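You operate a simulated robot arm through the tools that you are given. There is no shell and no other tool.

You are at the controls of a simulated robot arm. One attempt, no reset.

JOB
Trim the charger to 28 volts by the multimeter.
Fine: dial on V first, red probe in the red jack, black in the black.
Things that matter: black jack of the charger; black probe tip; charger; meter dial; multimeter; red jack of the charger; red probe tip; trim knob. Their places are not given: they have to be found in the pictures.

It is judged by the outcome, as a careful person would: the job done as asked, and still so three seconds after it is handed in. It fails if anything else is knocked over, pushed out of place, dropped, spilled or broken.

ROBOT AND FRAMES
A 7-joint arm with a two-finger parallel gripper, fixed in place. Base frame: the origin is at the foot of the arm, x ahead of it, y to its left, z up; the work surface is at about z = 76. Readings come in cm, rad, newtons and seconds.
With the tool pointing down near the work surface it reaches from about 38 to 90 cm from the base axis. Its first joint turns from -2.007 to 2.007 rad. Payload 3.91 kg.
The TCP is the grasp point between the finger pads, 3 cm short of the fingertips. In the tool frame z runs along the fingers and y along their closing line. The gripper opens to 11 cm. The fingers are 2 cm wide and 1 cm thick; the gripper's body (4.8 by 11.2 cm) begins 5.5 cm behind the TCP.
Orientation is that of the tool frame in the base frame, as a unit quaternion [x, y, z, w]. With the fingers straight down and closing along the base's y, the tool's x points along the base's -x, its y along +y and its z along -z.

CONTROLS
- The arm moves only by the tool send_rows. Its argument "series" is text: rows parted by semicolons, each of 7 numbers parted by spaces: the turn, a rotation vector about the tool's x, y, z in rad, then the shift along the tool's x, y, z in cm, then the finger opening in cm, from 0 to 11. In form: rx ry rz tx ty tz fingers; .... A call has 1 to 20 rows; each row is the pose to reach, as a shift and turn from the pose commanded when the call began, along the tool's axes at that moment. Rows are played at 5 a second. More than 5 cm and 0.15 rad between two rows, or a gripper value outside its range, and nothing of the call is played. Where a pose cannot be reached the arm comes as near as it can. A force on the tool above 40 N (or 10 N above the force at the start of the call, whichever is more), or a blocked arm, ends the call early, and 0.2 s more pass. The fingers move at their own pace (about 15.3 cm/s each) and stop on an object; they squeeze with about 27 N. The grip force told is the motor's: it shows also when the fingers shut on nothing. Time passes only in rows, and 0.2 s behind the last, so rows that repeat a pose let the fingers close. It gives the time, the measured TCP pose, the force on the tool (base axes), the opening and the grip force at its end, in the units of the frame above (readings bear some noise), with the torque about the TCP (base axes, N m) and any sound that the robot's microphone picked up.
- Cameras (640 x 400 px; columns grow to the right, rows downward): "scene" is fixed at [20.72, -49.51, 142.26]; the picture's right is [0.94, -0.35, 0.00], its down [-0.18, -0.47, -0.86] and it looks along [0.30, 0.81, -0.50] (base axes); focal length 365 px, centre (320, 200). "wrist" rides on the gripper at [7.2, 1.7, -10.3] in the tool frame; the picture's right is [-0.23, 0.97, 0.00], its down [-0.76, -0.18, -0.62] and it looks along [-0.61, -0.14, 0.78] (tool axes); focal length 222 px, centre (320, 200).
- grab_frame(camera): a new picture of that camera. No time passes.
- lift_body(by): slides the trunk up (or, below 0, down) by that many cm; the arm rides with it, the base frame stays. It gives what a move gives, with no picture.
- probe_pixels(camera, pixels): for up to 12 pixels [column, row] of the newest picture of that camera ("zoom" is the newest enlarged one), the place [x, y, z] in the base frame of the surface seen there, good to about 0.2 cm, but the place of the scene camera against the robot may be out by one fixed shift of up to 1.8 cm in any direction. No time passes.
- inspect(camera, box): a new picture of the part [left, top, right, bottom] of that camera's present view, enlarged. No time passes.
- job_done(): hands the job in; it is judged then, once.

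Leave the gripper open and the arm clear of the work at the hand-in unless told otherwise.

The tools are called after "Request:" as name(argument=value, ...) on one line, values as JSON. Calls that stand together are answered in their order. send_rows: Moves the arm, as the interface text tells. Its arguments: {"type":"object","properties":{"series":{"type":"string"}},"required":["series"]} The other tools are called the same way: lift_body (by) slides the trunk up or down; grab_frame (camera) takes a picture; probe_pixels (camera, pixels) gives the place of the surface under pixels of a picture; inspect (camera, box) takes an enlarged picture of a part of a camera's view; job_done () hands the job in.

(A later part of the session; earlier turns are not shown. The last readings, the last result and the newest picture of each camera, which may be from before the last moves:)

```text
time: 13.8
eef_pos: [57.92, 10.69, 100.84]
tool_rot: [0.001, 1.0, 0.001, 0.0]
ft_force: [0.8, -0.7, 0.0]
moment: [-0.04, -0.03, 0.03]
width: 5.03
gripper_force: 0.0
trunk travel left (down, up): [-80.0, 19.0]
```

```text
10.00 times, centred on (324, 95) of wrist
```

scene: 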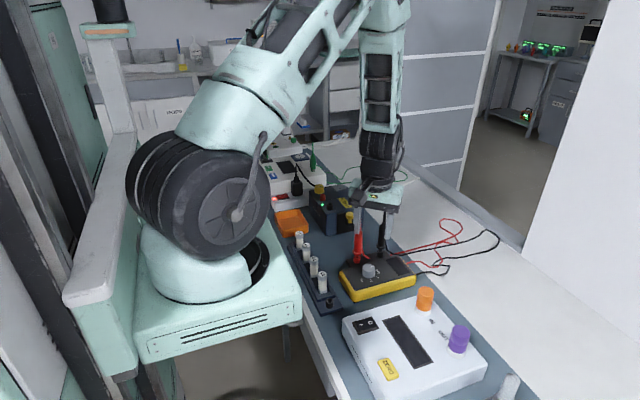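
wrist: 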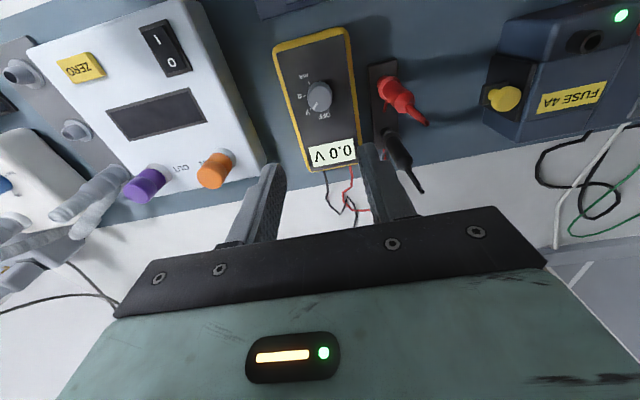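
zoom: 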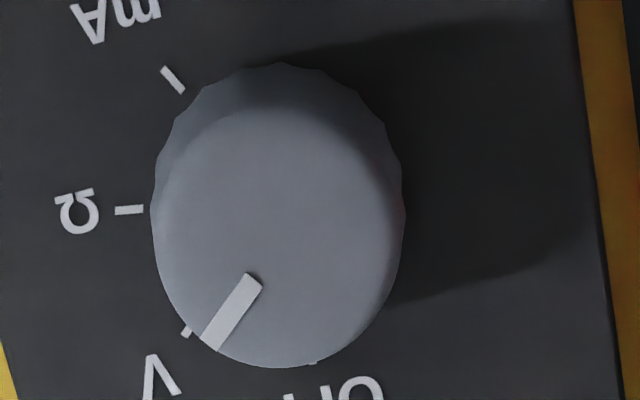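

The pointer is at about −48° and the V tick at −49°, so the dial is correctly on V.

I'll pick the black probe first, since its cable then stays clear of the red jack. I'll move above it at about (66.05, 19.55, 101), with fingers closing along y so the cable at +x stays between the fingers.

Request:
send_rows(series="0 0 0 -2.7 3 -0.5 5; 0 0 0 -5.4 6 -0.5 5; 0 0 0 -8.1 8.85 -0.5 5; 0 0 0 -8.1 8.85 -0.5 5")

Request:
grab_frame(camera="wrist")

Request:
inspect(camera="wrist", box=[270, 80, 398, 160])

Request:
inspect(camera="scene", box=[330, 160, 450, 270])

```text
time: 14.8
eef_pos: [65.95, 19.83, 101.0]
tool_rot: [0.0, 1.0, 0.001, 0.0]
ft_force: [0.0, -0.1, -0.4]
moment: [0.03, -0.02, 0.0]
width: 5.01
gripper_force: 0.1
trunk travel left (down, up): [-80.0, 19.0]
```

```text
taken
```

wrist: 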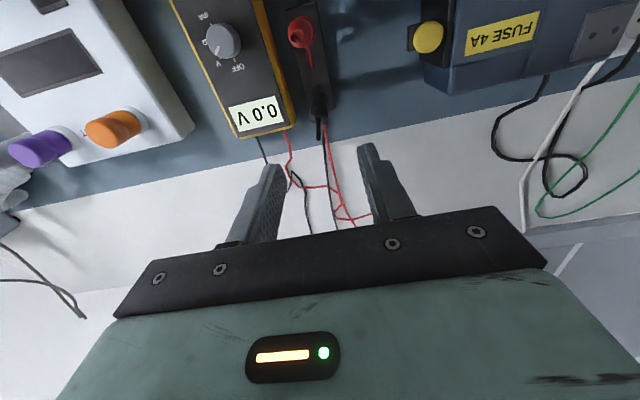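

```text
5.00 times, centred on (334, 120) of wrist
```

zoom: 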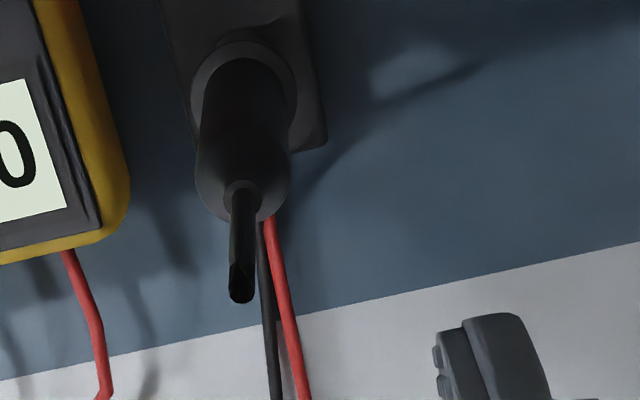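

```text
3.64 times, centred on (390, 215) of scene
```

zoom: 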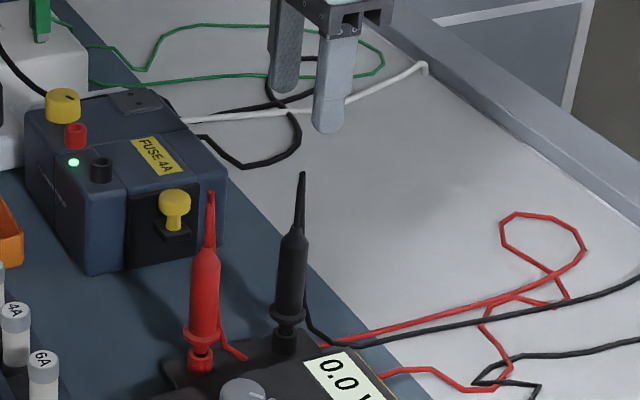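

I'll measure the black probe's axis again from this closer view before descending.

Request:
inspect(camera="wrist", box=[280, 80, 376, 140])

Request:
probe_pixels(camera="zoom", pixels=[[190, 120], [317, 120], [250, 62], [195, 230], [315, 230], [245, 300], [255, 250], [232, 285], [270, 280], [253, 340], [250, 385], [253, 370]])

```text
6.67 times, centred on (328, 110) of wrist
```

zoom: 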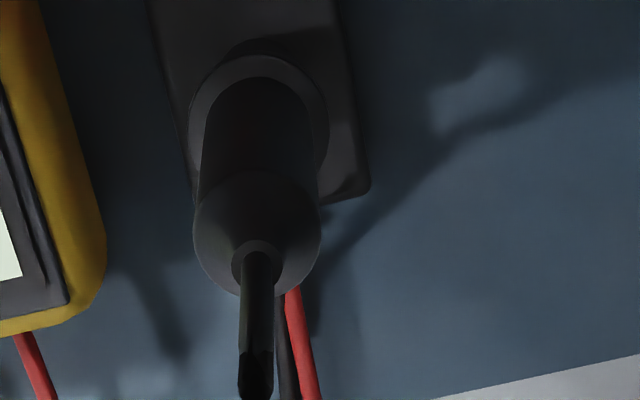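

```text
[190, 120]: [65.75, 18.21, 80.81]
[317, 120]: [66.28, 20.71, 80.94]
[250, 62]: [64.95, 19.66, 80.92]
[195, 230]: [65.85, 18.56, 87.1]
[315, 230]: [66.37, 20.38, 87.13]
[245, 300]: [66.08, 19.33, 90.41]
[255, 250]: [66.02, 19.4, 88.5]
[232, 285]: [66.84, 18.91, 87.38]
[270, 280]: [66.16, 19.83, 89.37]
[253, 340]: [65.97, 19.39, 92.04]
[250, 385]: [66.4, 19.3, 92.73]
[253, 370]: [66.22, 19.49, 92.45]
```

Black axis is at about (66.1, 19.47) with a body diameter of about 1.9 and top at 92.75. I'll descend in steps to TCP z ≈ 88, leaving the palm at 93.5, just above the strain relief.

Request:
send_rows(series="0 0 0 0 0 3 5; 0 0 0 0 0 6 5; 0 0 0 0 0 6 5; 0 0 0 0 0 6 5")

Request:
grab_frame(camera="wrist")

Request:
inspect(camera="scene", box=[340, 170, 440, 270])

```text
time: 15.8
eef_pos: [65.97, 19.71, 95.2]
tool_rot: [0.001, 1.0, 0.001, -0.001]
ft_force: [0.4, -0.2, -0.2]
moment: [0.03, 0.02, 0.01]
width: 4.99
gripper_force: 0.1
trunk travel left (down, up): [-80.0, 19.0]
```

```text
taken
```

wrist: 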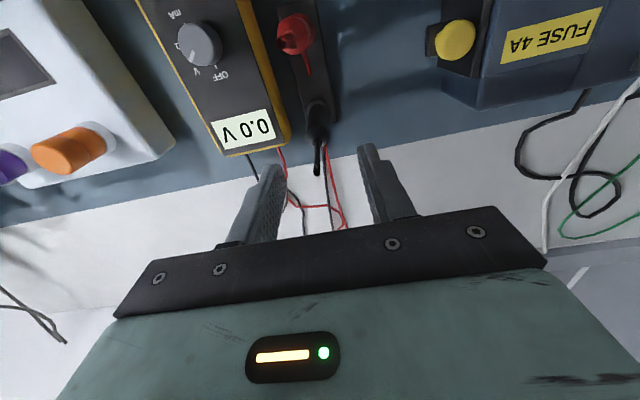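

```text
4.00 times, centred on (390, 220) of scene
```

zoom: 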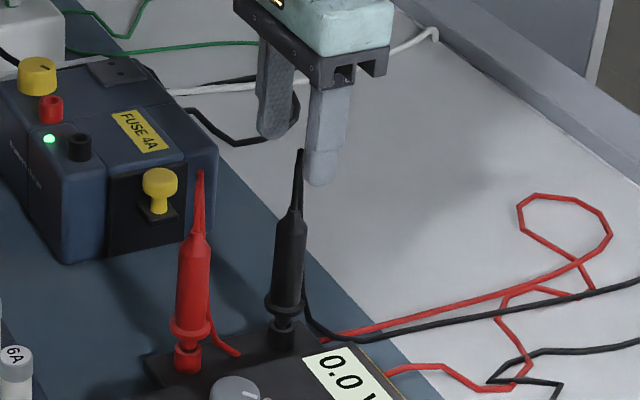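

In the scene zoom the probe top lies midway between the fingertips. I'll descend the remaining 7.2 cm with a small correction (+0.1 x, −0.15 y).

Request:
send_rows(series="0 0 0 -0.1 -0.15 2.4 5; 0 0 0 -0.1 -0.15 4.8 5; 0 0 0 -0.1 -0.15 6.5 5; 0 0 0 -0.1 -0.15 7.2 5; 0 0 0 -0.1 -0.15 7.2 5")

Request:
grab_frame(camera="wrist")

Request:
inspect(camera="scene", box=[340, 170, 440, 270])

```text
time: 17.0
eef_pos: [66.14, 19.53, 87.93]
tool_rot: [0.0, 1.0, 0.001, 0.0]
ft_force: [-0.3, 0.3, -0.1]
moment: [-0.02, 0.02, 0.0]
width: 5.0
gripper_force: 0.0
trunk travel left (down, up): [-80.0, 19.0]
```

```text
taken
```

wrist: 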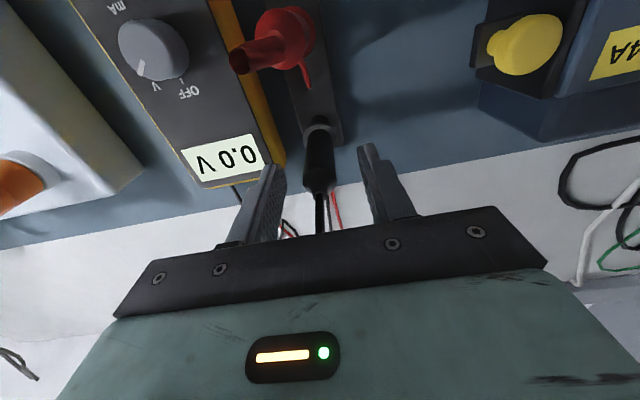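

```text
4.00 times, centred on (390, 220) of scene
```

zoom: 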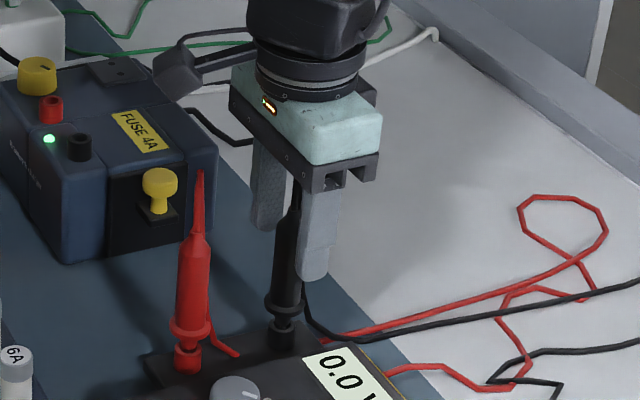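

The probe body is centred between the fingers. I'll close on it gradually.

Request:
send_rows(series="0 0 0 0 0 0 3; 0 0 0 0 0 0 2.2; 0 0 0 0 0 0 1.2; 0 0 0 0 0 0 1.2; 0 0 0 0 0 0 1.2")

Request:
inspect(camera="scene", box=[340, 170, 440, 270])

```text
time: 18.2
eef_pos: [66.05, 19.53, 87.9]
tool_rot: [0.0, 1.0, -0.001, 0.0]
ft_force: [-1.1, -4.2, 1.7]
moment: [-0.36, 0.02, 0.02]
width: 1.97
gripper_force: 26.6
trunk travel left (down, up): [-80.0, 19.0]
```

```text
4.00 times, centred on (390, 220) of scene
```

zoom: 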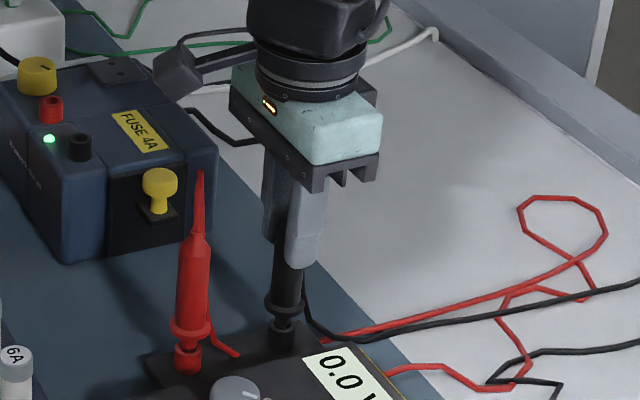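

Gripped at 1.97 cm. I'll lift straight up slowly to about z = 102.

Request:
send_rows(series="0 0 0 0 0 -1 1.2; 0 0 0 0 0 -2 1.2; 0 0 0 0 0 -3.5 1.2; 0 0 0 0 0 -5 1.2; 0 0 0 0 0 -7 1.2; 0 0 0 0 0 -9 1.2; 0 0 0 0 0 -11 1.2; 0 0 0 0 0 -13 1.2; 0 0 0 0 0 -15 1.2; 0 0 0 0 0 -15 1.2")

Request:
grab_frame(camera="wrist")

Request:
grab_frame(camera="scene")

Request:
inspect(camera="scene", box=[340, 150, 460, 270])

```text
time: 20.4
eef_pos: [66.13, 19.7, 102.98]
tool_rot: [0.0, 1.0, 0.002, -0.001]
ft_force: [0.4, 0.1, 0.0]
moment: [-0.03, -0.01, 0.0]
width: 1.96
gripper_force: 26.5
trunk travel left (down, up): [-80.0, 19.0]
```

```text
taken
```

wrist: 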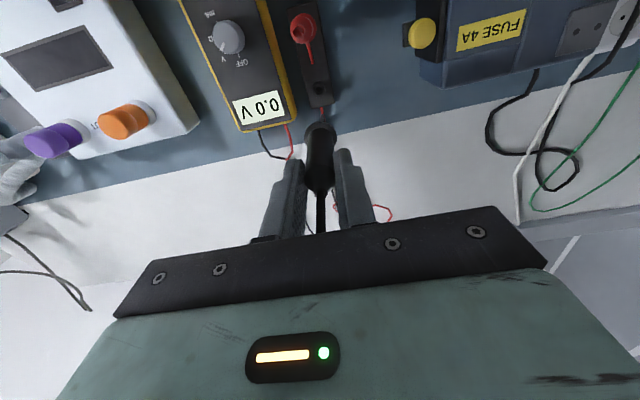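

```text
taken
```

scene: 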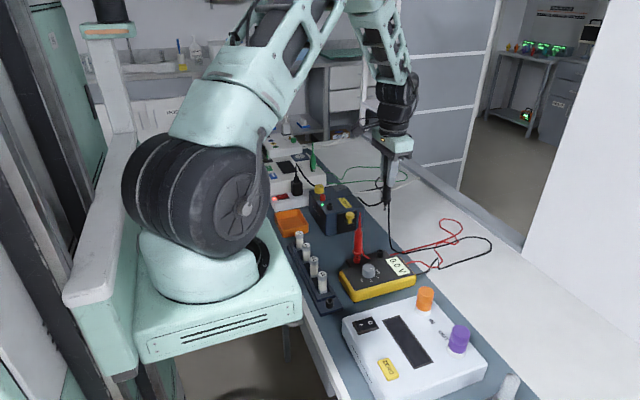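

```text
3.33 times, centred on (400, 210) of scene
```

zoom: 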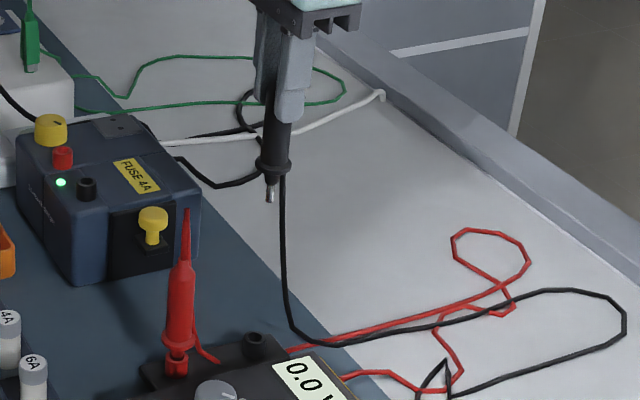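

The black probe is up and vertical, with a short silver tip below its flange. I'll measure the flange and tip in the scene zoom to get the tip length.

Request:
probe_pixels(camera="zoom", pixels=[[270, 184], [270, 192], [270, 200], [270, 168], [262, 163], [285, 165], [275, 140], [87, 185], [62, 155], [254, 342], [185, 300], [50, 125]])

Request:
inspect(camera="scene", box=[365, 160, 415, 235])

Request:
inspect(camera="wrist", box=[272, 100, 368, 160])

```text
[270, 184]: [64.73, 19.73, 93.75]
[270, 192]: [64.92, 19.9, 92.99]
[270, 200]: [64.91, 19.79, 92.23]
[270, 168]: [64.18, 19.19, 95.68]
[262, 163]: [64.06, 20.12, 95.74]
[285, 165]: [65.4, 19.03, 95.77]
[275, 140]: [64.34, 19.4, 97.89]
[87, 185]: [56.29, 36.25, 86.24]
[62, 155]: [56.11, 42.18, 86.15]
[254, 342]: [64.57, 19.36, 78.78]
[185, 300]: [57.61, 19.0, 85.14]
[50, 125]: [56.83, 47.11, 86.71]
```

```text
5.33 times, centred on (390, 198) of scene
```

zoom: 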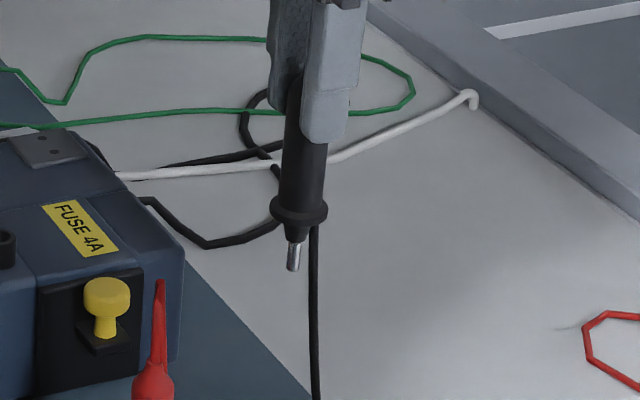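

```text
6.67 times, centred on (320, 130) of wrist
```

zoom: 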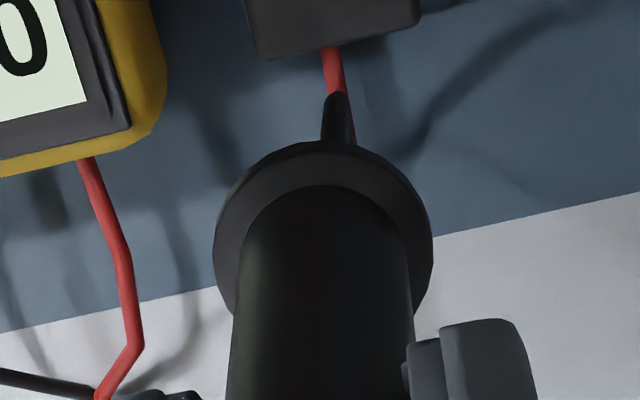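

A dark thin shape sticks out above the flange in the wrist zoom at about (338, 100), probably the tip. I'll probe it.

Request:
probe_pixels(camera="zoom", pixels=[[338, 98], [338, 108], [338, 120], [338, 135], [332, 110], [344, 110], [218, 240], [430, 240], [320, 145], [320, 170], [240, 300], [410, 290]])

```text
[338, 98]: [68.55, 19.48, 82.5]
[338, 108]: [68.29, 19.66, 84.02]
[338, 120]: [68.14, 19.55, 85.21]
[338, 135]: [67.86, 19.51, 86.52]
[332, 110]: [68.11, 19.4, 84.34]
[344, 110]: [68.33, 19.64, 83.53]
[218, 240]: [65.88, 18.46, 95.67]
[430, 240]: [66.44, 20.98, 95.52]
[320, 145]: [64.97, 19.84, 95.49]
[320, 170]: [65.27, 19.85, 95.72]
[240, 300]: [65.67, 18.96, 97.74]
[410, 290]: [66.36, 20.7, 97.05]
```

That dark shape is the hanging cable; the tip is hidden by the flange. The flange centre is under the TCP, 7.3 below it, and the tip end is about 11 below the TCP (z ≈ 92 now). I'll carry the probe to above the black jack (57.85, 36.45) at the same height.

Request:
send_rows(series="0 0 0 1.4 2.8 0 1.2; 0 0 0 2.8 5.6 0 1.2; 0 0 0 4.2 8.4 0 1.2; 0 0 0 5.6 11.2 0 1.2; 0 0 0 7 14 0 1.2; 0 0 0 8.28 16.75 0 1.2; 0 0 0 8.28 16.75 0 1.2; 0 0 0 8.28 16.75 0 1.2")

Request:
grab_frame(camera="wrist")

Request:
inspect(camera="wrist", box=[272, 80, 400, 160])

Request:
inspect(camera="scene", box=[280, 130, 400, 250])

```text
time: 22.2
eef_pos: [57.79, 36.18, 103.07]
tool_rot: [0.0, 1.0, 0.001, -0.001]
ft_force: [-0.1, -0.6, 0.0]
moment: [-0.04, 0.0, -0.01]
width: 1.93
gripper_force: 27.0
trunk travel left (down, up): [-80.0, 19.0]
```

```text
taken
```

wrist: 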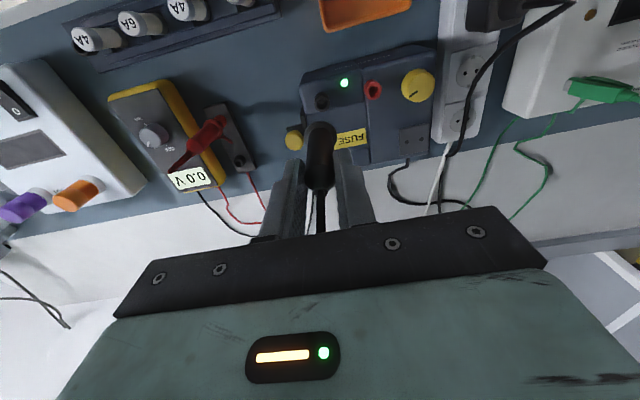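

```text
5.00 times, centred on (336, 120) of wrist
```

zoom: 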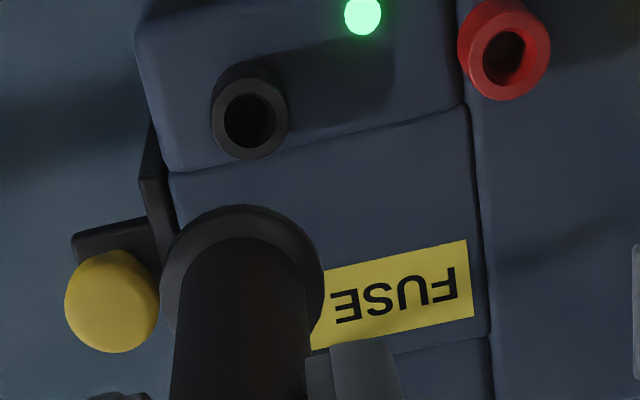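

```text
3.33 times, centred on (340, 190) of scene
```

zoom: 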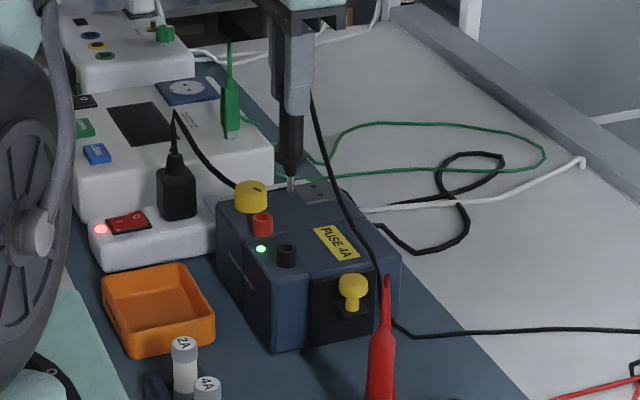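

The jack is visible just beyond the flange in the wrist zoom (249, 120). I'll probe the jack rim and the flange rim in the same picture to get their relative offset.

Request:
probe_pixels(camera="zoom", pixels=[[219, 122], [280, 118], [248, 87], [252, 152], [228, 100], [270, 142], [230, 143], [270, 98], [249, 120], [505, 20], [505, 95], [545, 55]])

Request:
probe_pixels(camera="zoom", pixels=[[165, 290], [318, 270], [240, 210], [190, 240], [290, 230], [172, 265], [310, 250], [320, 290], [168, 310], [240, 225], [465, 55], [180, 340]])

```text
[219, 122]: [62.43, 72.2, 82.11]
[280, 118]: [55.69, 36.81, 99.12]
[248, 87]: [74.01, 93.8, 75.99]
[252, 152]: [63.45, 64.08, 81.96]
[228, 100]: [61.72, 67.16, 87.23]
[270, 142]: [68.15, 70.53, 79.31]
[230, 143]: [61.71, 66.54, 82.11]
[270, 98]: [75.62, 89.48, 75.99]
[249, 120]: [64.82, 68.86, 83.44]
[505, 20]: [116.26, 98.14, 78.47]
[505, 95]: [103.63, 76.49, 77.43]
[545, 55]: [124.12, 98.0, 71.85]
```

```text
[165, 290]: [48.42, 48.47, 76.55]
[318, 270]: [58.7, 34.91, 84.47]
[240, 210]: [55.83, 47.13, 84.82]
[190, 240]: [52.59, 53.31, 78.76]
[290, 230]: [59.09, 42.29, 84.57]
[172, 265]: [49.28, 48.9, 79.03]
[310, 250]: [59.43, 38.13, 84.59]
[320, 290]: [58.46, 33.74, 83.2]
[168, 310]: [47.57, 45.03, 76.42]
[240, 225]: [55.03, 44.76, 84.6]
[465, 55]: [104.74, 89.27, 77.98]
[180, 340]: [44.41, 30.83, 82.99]
```

That probing used the scene zoom (the newest one). I'll re-take the wrist zoom last and probe again.

Request:
inspect(camera="wrist", box=[272, 80, 400, 160])

Request:
probe_pixels(camera="zoom", pixels=[[219, 122], [280, 118], [248, 87], [252, 152], [228, 100], [270, 142], [230, 143], [270, 98], [249, 120], [475, 55], [505, 95], [545, 55]])

Request:
probe_pixels(camera="zoom", pixels=[[165, 290], [318, 270], [240, 210], [190, 240], [290, 230], [172, 265], [310, 250], [316, 290], [170, 310], [240, 225], [200, 330], [290, 330]])

```text
5.00 times, centred on (336, 120) of wrist
```

zoom: 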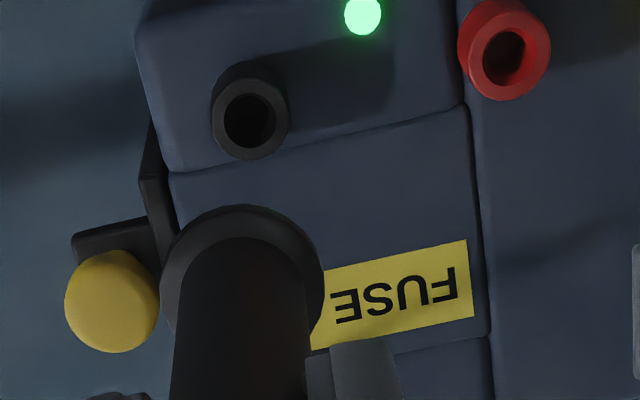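

```text
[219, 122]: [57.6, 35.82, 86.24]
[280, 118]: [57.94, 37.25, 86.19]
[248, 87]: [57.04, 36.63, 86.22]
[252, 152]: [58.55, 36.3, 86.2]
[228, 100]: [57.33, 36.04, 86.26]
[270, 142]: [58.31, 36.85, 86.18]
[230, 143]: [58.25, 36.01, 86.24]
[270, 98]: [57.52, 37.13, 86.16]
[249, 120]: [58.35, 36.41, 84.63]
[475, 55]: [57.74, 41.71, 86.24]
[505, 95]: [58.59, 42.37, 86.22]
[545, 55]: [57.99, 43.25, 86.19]
```

```text
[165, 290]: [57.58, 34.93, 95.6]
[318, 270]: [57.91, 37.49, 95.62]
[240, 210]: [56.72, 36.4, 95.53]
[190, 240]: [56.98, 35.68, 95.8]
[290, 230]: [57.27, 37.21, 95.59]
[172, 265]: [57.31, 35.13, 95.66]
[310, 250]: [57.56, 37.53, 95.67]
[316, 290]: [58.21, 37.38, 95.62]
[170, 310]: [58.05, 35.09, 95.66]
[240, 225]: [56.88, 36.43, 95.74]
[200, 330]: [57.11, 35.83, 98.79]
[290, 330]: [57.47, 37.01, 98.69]
```

Jack centre: (57.82, 36.50). Probe axis: about (57.85, 36.24). So I need +0.26 in y. I'll shift and descend 4.7 cm, so the tip is about 1 cm above the jack, then check from both cameras.

Request:
send_rows(series="0 0 0 0.02 0.26 0 1.2; 0 0 0 0.02 0.26 1.5 1.2; 0 0 0 0.02 0.26 3 1.2; 0 0 0 0.02 0.26 4.2 1.2; 0 0 0 0.02 0.26 4.7 1.2; 0 0 0 0.02 0.26 4.7 1.2; 0 0 0 0.02 0.26 4.7 1.2")

Request:
inspect(camera="scene", box=[310, 170, 370, 220])

Request:
inspect(camera="wrist", box=[272, 70, 400, 150])

Request:
probe_pixels(camera="zoom", pixels=[[165, 330], [318, 315], [240, 262], [190, 290], [290, 275], [172, 315], [310, 295], [200, 390], [290, 390]])

```text
time: 23.8
eef_pos: [57.76, 36.65, 98.2]
tool_rot: [0.0, 1.0, 0.001, 0.0]
ft_force: [-0.1, -0.2, -0.7]
moment: [0.0, -0.03, -0.02]
width: 1.92
gripper_force: 27.2
trunk travel left (down, up): [-80.0, 19.0]
```

```text
8.00 times, centred on (340, 195) of scene
```

zoom: 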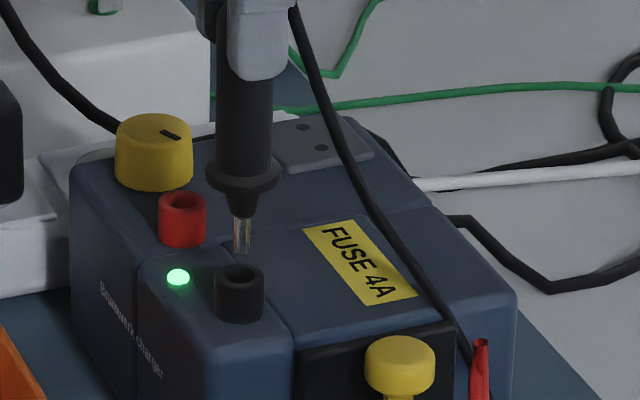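

```text
5.00 times, centred on (336, 110) of wrist
```

zoom: 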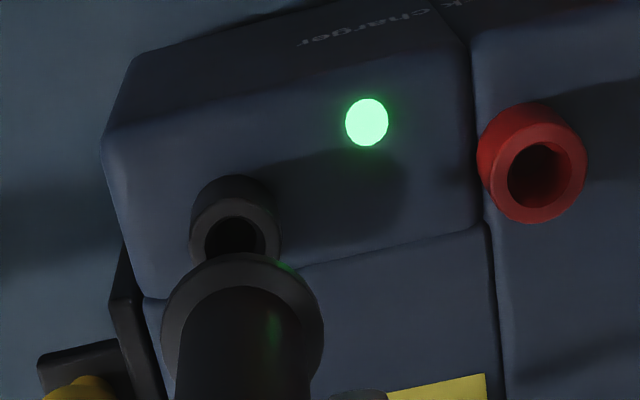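

```text
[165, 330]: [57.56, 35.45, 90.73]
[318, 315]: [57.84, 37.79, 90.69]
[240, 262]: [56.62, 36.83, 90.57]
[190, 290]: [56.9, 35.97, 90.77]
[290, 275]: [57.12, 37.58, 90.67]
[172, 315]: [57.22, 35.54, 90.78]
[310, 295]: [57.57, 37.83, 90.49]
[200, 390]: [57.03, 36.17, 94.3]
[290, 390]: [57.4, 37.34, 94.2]
```

The flange centre is now about (57.85, 36.6) against the jack at (57.82, 36.5), and the scene zoom shows the tip (242, 255) directly over the jack mouth (239, 275). I'll correct by −0.05 x and −0.1 y and descend 1.7 cm slowly, so the tip enters the mouth.

Request:
send_rows(series="0 0 0 0.05 -0.1 0 1.2; 0 0 0 0.05 -0.1 0.4 1.2; 0 0 0 0.05 -0.1 0.8 1.2; 0 0 0 0.05 -0.1 1.2 1.2; 0 0 0 0.05 -0.1 1.5 1.2; 0 0 0 0.05 -0.1 1.7 1.2; 0 0 0 0.05 -0.1 1.7 1.2")

Request:
inspect(camera="scene", box=[310, 170, 370, 220])

Request:
inspect(camera="wrist", box=[272, 70, 400, 150])

```text
time: 25.4
eef_pos: [57.71, 36.51, 96.37]
tool_rot: [0.0, 1.0, 0.002, 0.0]
ft_force: [0.2, 0.0, -0.2]
moment: [0.06, -0.01, 0.0]
width: 1.95
gripper_force: 27.0
trunk travel left (down, up): [-80.0, 19.0]
```

```text
8.00 times, centred on (340, 195) of scene
```

zoom: 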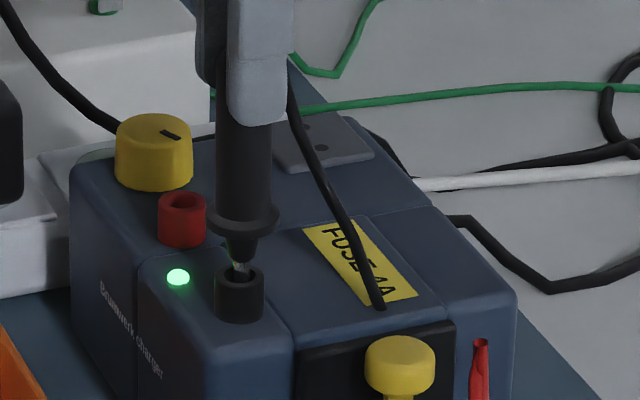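

```text
5.00 times, centred on (336, 110) of wrist
```

zoom: 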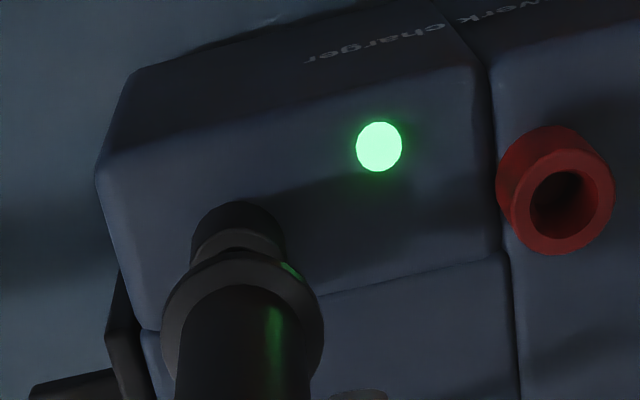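

The tip is in the jack mouth with no contact force. I'll continue down in 0.15 cm steps for 0.6 cm and read the force.

Request:
send_rows(series="0 0 0 0 0 0.15 1.2; 0 0 0 0 0 0.3 1.2; 0 0 0 0 0 0.45 1.2; 0 0 0 0 0 0.6 1.2; 0 0 0 0 0 0.6 1.2")

Request:
inspect(camera="scene", box=[310, 170, 370, 220])

```text
time: 26.6
eef_pos: [57.69, 36.42, 95.88]
tool_rot: [0.0, 1.0, 0.002, 0.0]
ft_force: [-0.2, 1.0, 0.8]
moment: [0.07, -0.05, -0.01]
width: 1.94
gripper_force: 26.9
trunk travel left (down, up): [-80.0, 19.0]
```

```text
8.00 times, centred on (340, 195) of scene
```

zoom: 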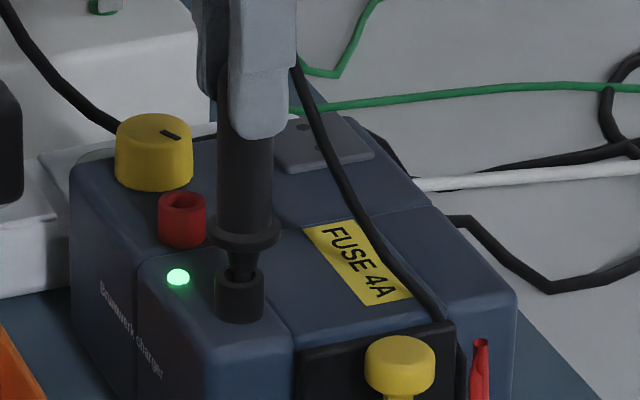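

The silver part is inside now with only about 1 N. I'll go on another 0.6 cm in small steps.

Request:
send_rows(series="0 0 0 0 0 0.15 1.2; 0 0 0 0 0 0.3 1.2; 0 0 0 0 0 0.45 1.2; 0 0 0 0 0 0.6 1.2; 0 0 0 0 0 0.6 1.2")

Request:
inspect(camera="scene", box=[310, 170, 370, 220])

```text
time: 27.8
eef_pos: [57.74, 36.43, 95.49]
tool_rot: [0.0, 1.0, 0.001, 0.001]
ft_force: [-1.2, -3.4, 29.0]
moment: [-0.71, -0.18, 0.03]
width: 1.91
gripper_force: 27.6
trunk travel left (down, up): [-80.0, 19.0]
```

```text
8.00 times, centred on (340, 195) of scene
```

zoom: 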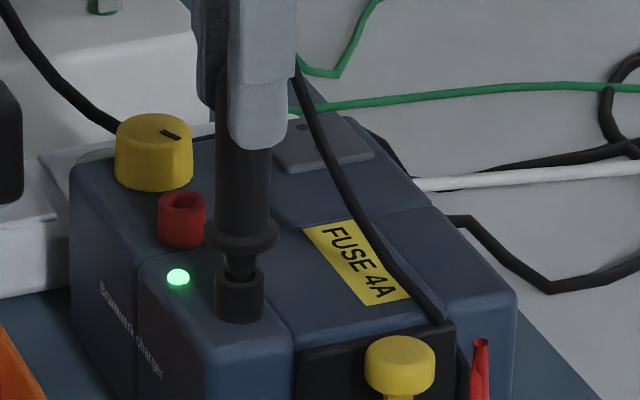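

At TCP z = 95.5 a 29 N push shows the tip has bottomed out, at the same seating depth as in its holder. I'll relax 0.25 cm, then open the fingers to 4 cm and pause.

Request:
send_rows(series="0 0 0 0 0 -0.2 1.2; 0 0 0 0 0 -0.3 1.2; 0 0 0 0 0 -0.3 1.9; 0 0 0 0 0 -0.3 2.6; 0 0 0 0 0 -0.3 4; 0 0 0 0 0 -0.3 4; 0 0 0 0 0 -0.3 4")

Request:
inspect(camera="scene", box=[300, 140, 380, 220])

Request:
grab_frame(camera="wrist")

```text
time: 29.4
eef_pos: [57.7, 36.59, 95.73]
tool_rot: [0.0, 1.0, 0.001, 0.0]
ft_force: [0.6, 0.2, -0.2]
moment: [0.02, -0.02, 0.01]
width: 3.99
gripper_force: 0.0
trunk travel left (down, up): [-80.0, 19.0]
```

```text
5.00 times, centred on (340, 180) of scene
```

zoom: 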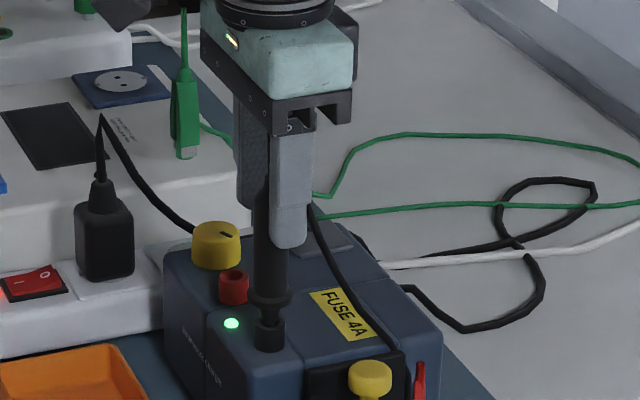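

```text
taken
```

wrist: 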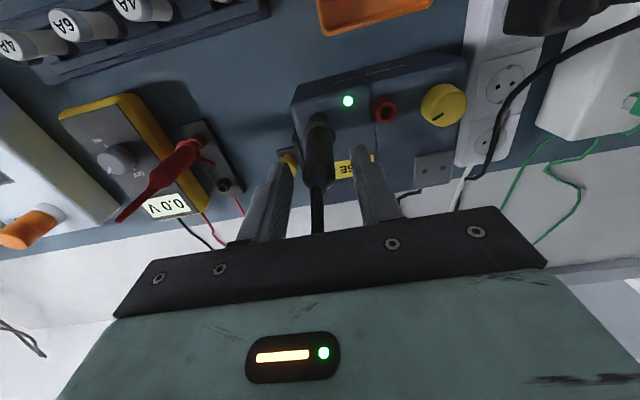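

The probe stands on its own. I'll lift straight up until the fingertips clear its top (TCP to about 107).

Request:
send_rows(series="0 0 0 0 0 -1 4; 0 0 0 0 0 -2.5 4; 0 0 0 0 0 -4.5 4; 0 0 0 0 0 -6.5 4; 0 0 0 0 0 -8.5 4; 0 0 0 0 0 -10.5 4; 0 0 0 0 0 -12 4; 0 0 0 0 0 -12 4")

Request:
grab_frame(camera="wrist")

Request:
inspect(camera="scene", box=[290, 130, 450, 280])

```text
time: 31.2
eef_pos: [57.87, 36.27, 107.78]
tool_rot: [0.0, 1.0, 0.001, -0.001]
ft_force: [-0.6, -0.1, 0.1]
moment: [0.0, 0.03, 0.01]
width: 4.02
gripper_force: 0.1
trunk travel left (down, up): [-80.0, 19.0]
```

```text
taken
```

wrist: 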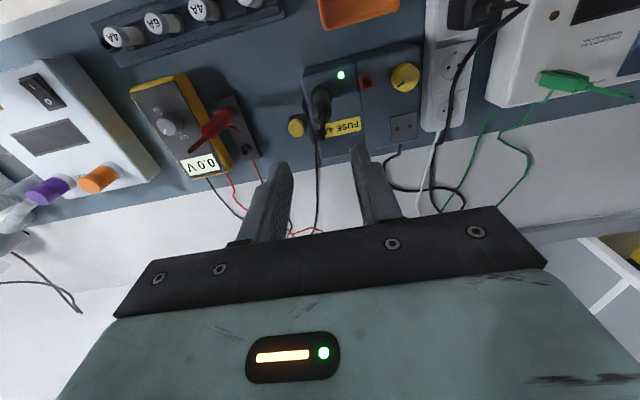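

```text
2.67 times, centred on (370, 205) of scene
```

zoom: 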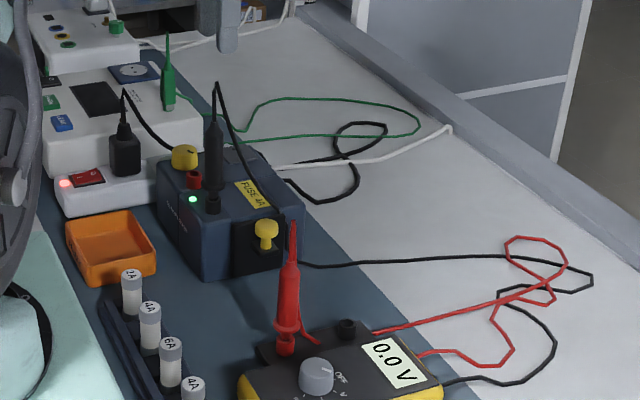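

The black probe is standing in the black jack. Next is the red probe: I'll move above (59.0, 19.48), keeping high until I'm clear of the black probe.

Request:
send_rows(series="0 0 0 -0.3 -4 0 5; 0 0 0 -0.6 -8 0 5; 0 0 0 -0.9 -12 2 5; 0 0 0 -1.15 -15 4 5; 0 0 0 -1.15 -16.9 6 5; 0 0 0 -1.15 -16.9 7 5; 0 0 0 -1.15 -16.9 7 5")

Request:
grab_frame(camera="wrist")

Request:
inspect(camera="wrist", box=[272, 70, 368, 130])

```text
time: 32.8
eef_pos: [58.81, 19.65, 100.64]
tool_rot: [0.0, 1.0, 0.001, -0.001]
ft_force: [-0.1, -0.1, 0.1]
moment: [-0.01, 0.01, -0.04]
width: 4.99
gripper_force: 0.0
trunk travel left (down, up): [-80.0, 19.0]
```

```text
taken
```

wrist: 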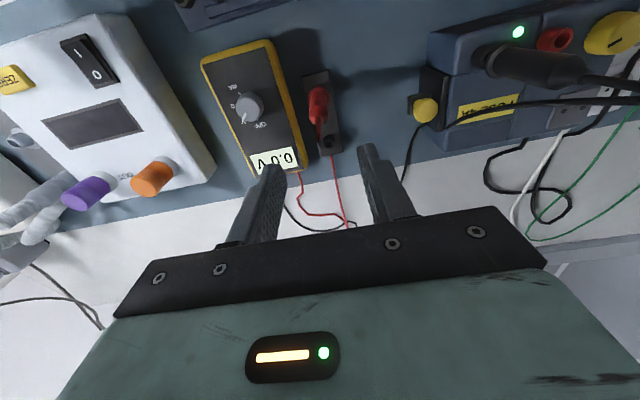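

```text
6.67 times, centred on (320, 100) of wrist
```

zoom: 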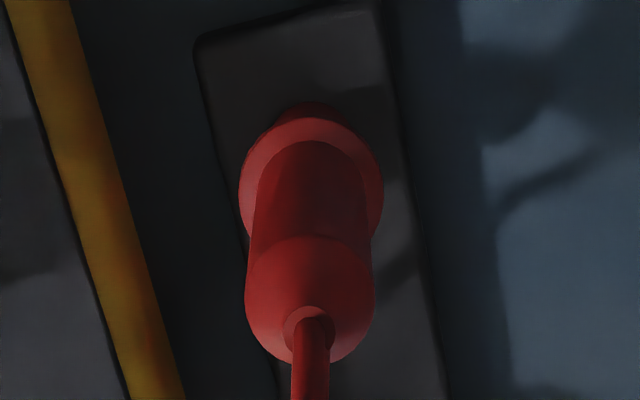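

I'll probe the red probe's flange, shoulder and strain relief here to fix its axis relative to the hand.

Request:
probe_pixels(camera="zoom", pixels=[[242, 190], [380, 190], [305, 122], [248, 295], [371, 290], [260, 150], [365, 150], [300, 310], [310, 350], [310, 385], [292, 330], [328, 330]])

```text
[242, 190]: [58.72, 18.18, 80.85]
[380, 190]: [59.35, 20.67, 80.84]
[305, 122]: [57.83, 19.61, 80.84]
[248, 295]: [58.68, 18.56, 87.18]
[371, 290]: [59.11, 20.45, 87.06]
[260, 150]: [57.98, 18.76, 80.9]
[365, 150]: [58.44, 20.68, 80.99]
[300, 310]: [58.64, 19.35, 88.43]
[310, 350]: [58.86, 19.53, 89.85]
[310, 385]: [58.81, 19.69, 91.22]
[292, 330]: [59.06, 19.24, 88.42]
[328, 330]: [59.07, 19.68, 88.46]
```

Red axis at (59.0, 19.48). I'll descend first to about z = 94.6 with a small correction and re-read the position.

Request:
send_rows(series="0 0 0 -0.1 -0.08 2 5; 0 0 0 -0.1 -0.08 4 5; 0 0 0 -0.1 -0.08 6 5; 0 0 0 -0.1 -0.08 6 5; 0 0 0 -0.1 -0.08 6 5")

Request:
grab_frame(camera="wrist")

Request:
inspect(camera="scene", box=[320, 180, 420, 270])

```text
time: 34.0
eef_pos: [58.97, 19.55, 94.65]
tool_rot: [0.001, 1.0, 0.001, 0.001]
ft_force: [1.1, -0.8, -1.1]
moment: [0.01, 0.02, -0.02]
width: 5.0
gripper_force: 0.1
trunk travel left (down, up): [-80.0, 19.0]
```

```text
taken
```

wrist: 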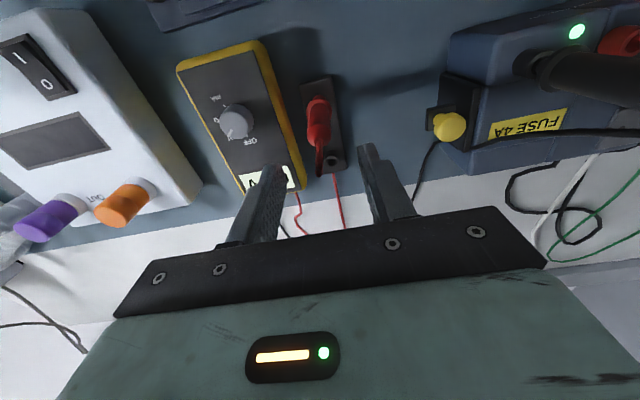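

```text
4.44 times, centred on (370, 225) of scene
```

zoom: 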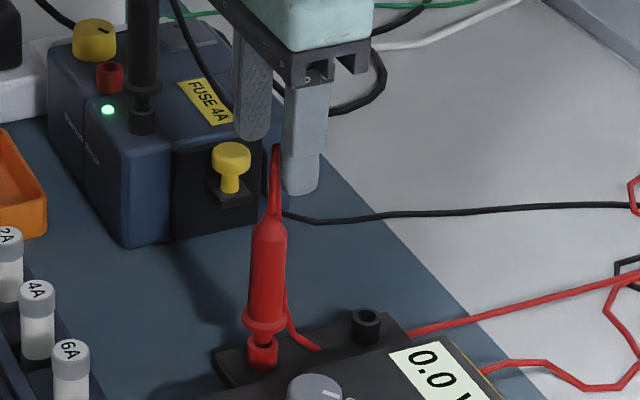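

The strain relief top lies between the fingertips. I'll descend the final 6.7 cm to z ≈ 88 and close on the body.

Request:
send_rows(series="0 0 0 0 -0.05 2.3 5; 0 0 0 0 -0.05 4.6 5; 0 0 0 0 -0.05 6 5; 0 0 0 0 -0.05 6.65 5; 0 0 0 0 -0.05 6.65 5; 0 0 0 0 -0.05 6.65 3; 0 0 0 0 -0.05 6.65 2.2; 0 0 0 0 -0.05 6.65 1.2; 0 0 0 0 -0.05 6.65 1.2; 0 0 0 0 -0.05 6.65 1.2")

Request:
grab_frame(camera="wrist")

Request:
inspect(camera="scene", box=[320, 180, 420, 270])

```text
time: 36.2
eef_pos: [58.87, 19.53, 87.93]
tool_rot: [0.001, 1.0, 0.0, 0.0]
ft_force: [0.6, -2.9, 0.3]
moment: [-0.48, 0.02, -0.02]
width: 1.94
gripper_force: 26.2
trunk travel left (down, up): [-80.0, 19.0]
```

```text
taken
```

wrist: 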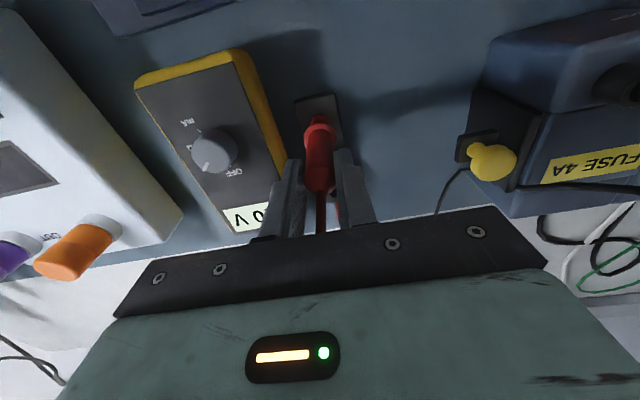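

```text
4.44 times, centred on (370, 225) of scene
```

zoom: 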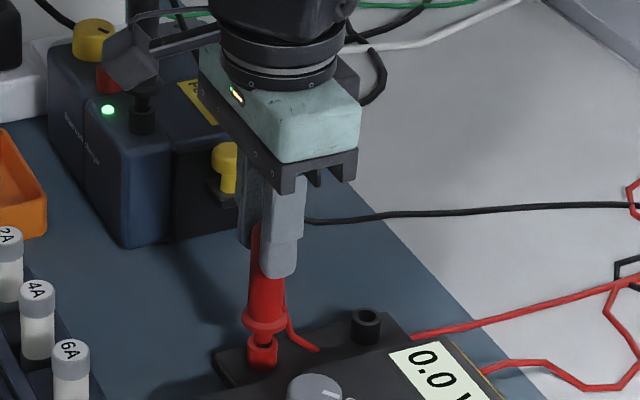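

Red probe gripped at 1.94 cm. I'll lift it straight up to about z = 110.

Request:
send_rows(series="0 0 0 0 0 -1 1.2; 0 0 0 0 0 -2 1.2; 0 0 0 0 0 -3.5 1.2; 0 0 0 0 0 -5 1.2; 0 0 0 0 0 -7.5 1.2; 0 0 0 0 0 -10 1.2; 0 0 0 0 0 -12.5 1.2; 0 0 0 0 0 -15 1.2; 0 0 0 0 0 -17.5 1.2; 0 0 0 0 0 -20 1.2; 0 0 0 0 0 -22 1.2; 0 0 0 0 0 -22 1.2")

Request:
grab_frame(camera="scene")

Request:
grab_frame(camera="wrist")

```text
time: 38.8
eef_pos: [58.91, 19.41, 110.15]
tool_rot: [0.0, 1.0, 0.001, 0.0]
ft_force: [-0.3, -0.8, 0.2]
moment: [0.0, 0.03, 0.02]
width: 1.92
gripper_force: 26.9
trunk travel left (down, up): [-80.0, 19.0]
```

```text
taken
```

scene: 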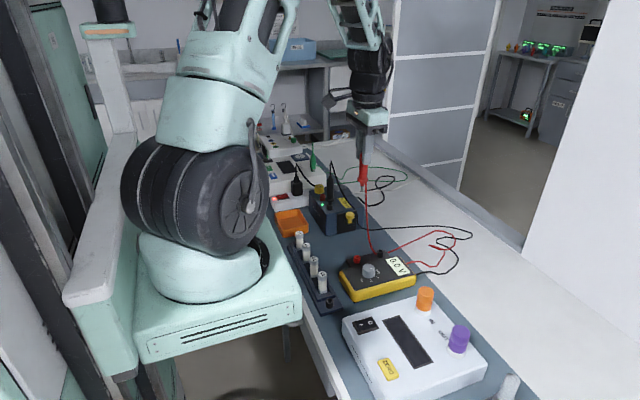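

```text
taken
```

wrist: 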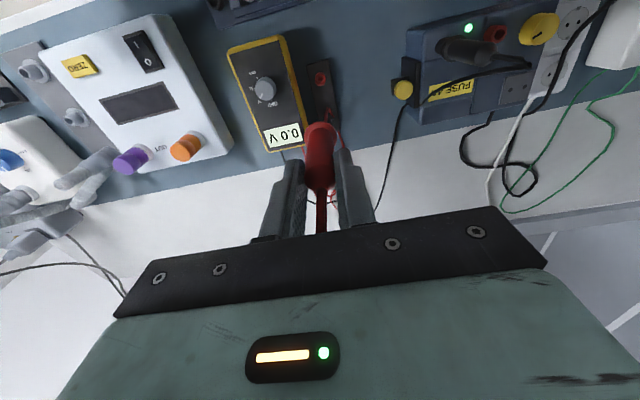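

The red probe is free, hanging straight, with its cable draping down to the meter. I'll carry it around the +x side of the black probe at z = 110 (tip at about 99) so the cable stays off the black probe, turning −45° on the way. It ends above the red jack (57.9, 42.4).

Request:
send_rows(series="0 0 0 -3 2.2 0 1.2; 0 0 0.06 -6 4.4 0 1.2; 0 0 0.12 -9 6.6 0 1.2; 0 0 0.22 -9 10.6 0 1.2; 0 0 0.34 -9 14.6 0 1.2; 0 0 0.46 -9 18.6 0 1.2; 0 0 0.58 -9 22.6 0 1.2; 0 0 0.68 -6.5 23 0 1.2; 0 0 0.785 -3.5 23 0 1.2; 0 0 0.785 -0.5 23 0 1.2; 0 0 0.785 1 23 0 1.2; 0 0 0.785 1 23 0 1.2; 0 0 0.785 1 23 0 1.2")

Request:
grab_frame(camera="scene")

Request:
grab_frame(camera="wrist")

Request:
inspect(camera="wrist", box=[256, 70, 384, 150])

```text
time: 41.6
eef_pos: [58.1, 42.43, 110.04]
tool_rot: [0.382, 0.924, 0.001, -0.001]
ft_force: [0.9, -0.3, -0.1]
moment: [0.01, 0.0, -0.01]
width: 1.92
gripper_force: 27.1
trunk travel left (down, up): [-80.0, 19.0]
```

```text
taken
```

scene: 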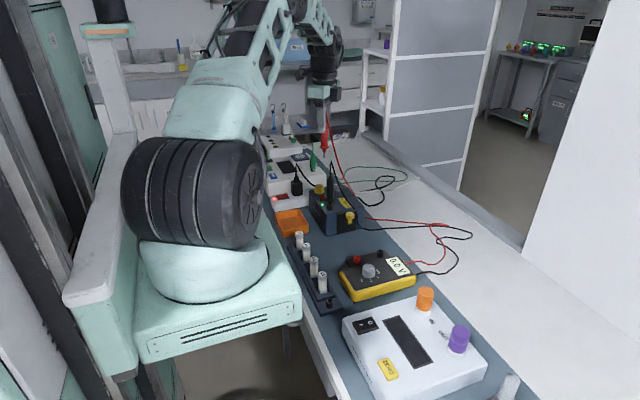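

```text
taken
```

wrist: 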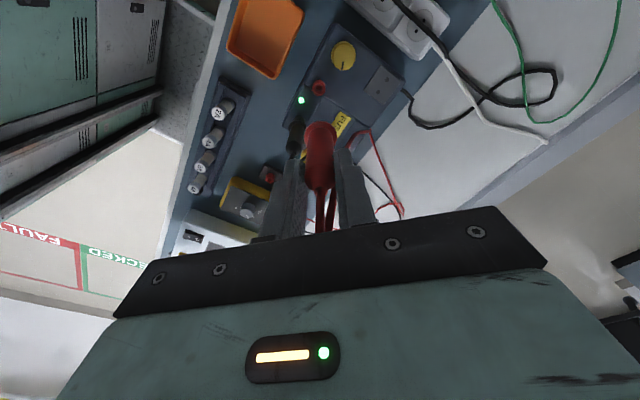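

```text
5.00 times, centred on (320, 110) of wrist
```

zoom: 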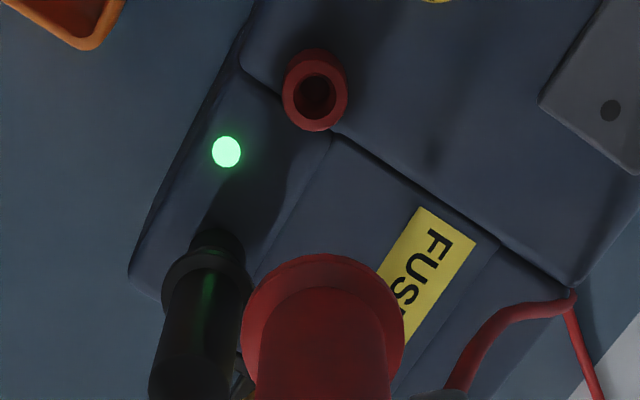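

Now above the red jack, which is visible in the zoom at (315, 97) with the flange at (323, 330). I'll probe both rims.

Request:
probe_pixels(camera="zoom", pixels=[[287, 98], [343, 92], [312, 68], [317, 126], [295, 77], [336, 115], [296, 117], [335, 74], [316, 97], [165, 285], [250, 270], [205, 255]])

Request:
probe_pixels(camera="zoom", pixels=[[246, 335], [400, 325], [320, 258], [270, 282], [375, 278], [252, 310], [396, 305], [250, 355], [401, 345], [285, 380], [360, 380], [320, 340]])

```text
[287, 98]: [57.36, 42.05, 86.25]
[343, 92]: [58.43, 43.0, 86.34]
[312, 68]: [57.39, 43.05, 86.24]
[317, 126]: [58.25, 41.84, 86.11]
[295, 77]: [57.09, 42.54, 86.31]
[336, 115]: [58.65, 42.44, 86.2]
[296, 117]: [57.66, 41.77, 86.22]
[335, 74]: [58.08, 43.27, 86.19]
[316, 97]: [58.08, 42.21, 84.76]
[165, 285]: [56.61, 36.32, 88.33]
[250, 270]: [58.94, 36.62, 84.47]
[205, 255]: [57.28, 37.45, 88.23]
```

```text
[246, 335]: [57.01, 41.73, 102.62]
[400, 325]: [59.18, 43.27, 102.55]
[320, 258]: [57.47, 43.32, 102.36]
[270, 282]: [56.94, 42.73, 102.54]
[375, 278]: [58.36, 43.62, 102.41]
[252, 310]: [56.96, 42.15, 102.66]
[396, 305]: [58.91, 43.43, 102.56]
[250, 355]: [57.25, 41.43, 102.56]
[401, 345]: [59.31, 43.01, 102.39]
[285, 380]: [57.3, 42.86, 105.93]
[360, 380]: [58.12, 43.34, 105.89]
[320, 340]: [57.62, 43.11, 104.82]
```

Jack centre (57.87, 42.5); probe axis (58.15, 42.4). I'll shift base (−0.28, +0.1), which is tool (+0.27, −0.13), and descend to put the tip about 1 cm above the jack.

Request:
send_rows(series="0 0 0 0.27 -0.13 0 1.2; 0 0 0 0.27 -0.13 2.5 1.2; 0 0 0 0.27 -0.13 5 1.2; 0 0 0 0.27 -0.13 7.5 1.2; 0 0 0 0.27 -0.13 9.5 1.2; 0 0 0 0.27 -0.13 11 1.2; 0 0 0 0.27 -0.13 11.5 1.2; 0 0 0 0.27 -0.13 11.5 1.2; 0 0 0 0.27 -0.13 11.5 1.2")

Request:
inspect(camera="scene", box=[295, 150, 375, 220])

Request:
inspect(camera="wrist", box=[256, 70, 384, 150])

```text
time: 43.6
eef_pos: [57.85, 42.63, 98.53]
tool_rot: [0.383, 0.924, 0.0, -0.001]
ft_force: [-0.1, 0.5, -0.1]
moment: [0.0, 0.02, 0.01]
width: 1.97
gripper_force: 27.1
trunk travel left (down, up): [-80.0, 19.0]
```

```text
5.71 times, centred on (335, 185) of scene
```

zoom: 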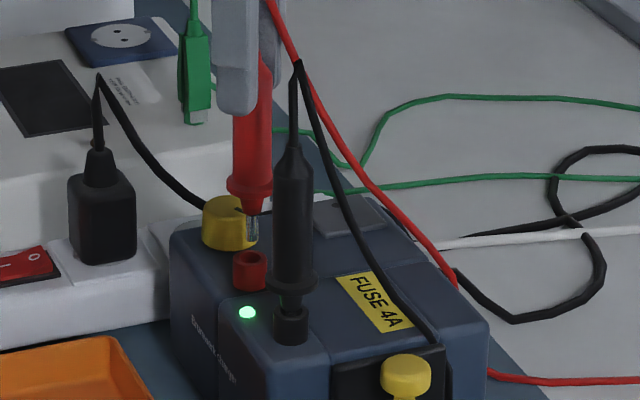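

```text
5.00 times, centred on (320, 110) of wrist
```

zoom: 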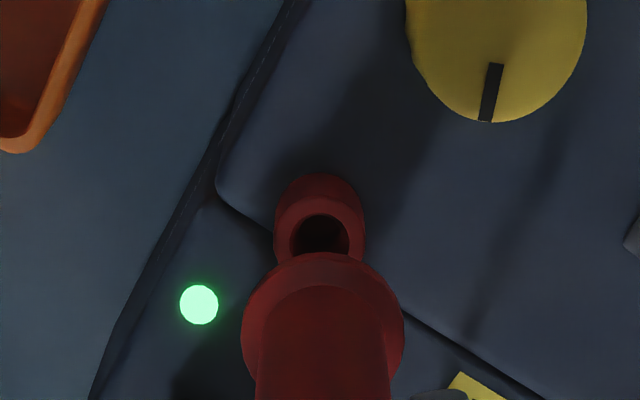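

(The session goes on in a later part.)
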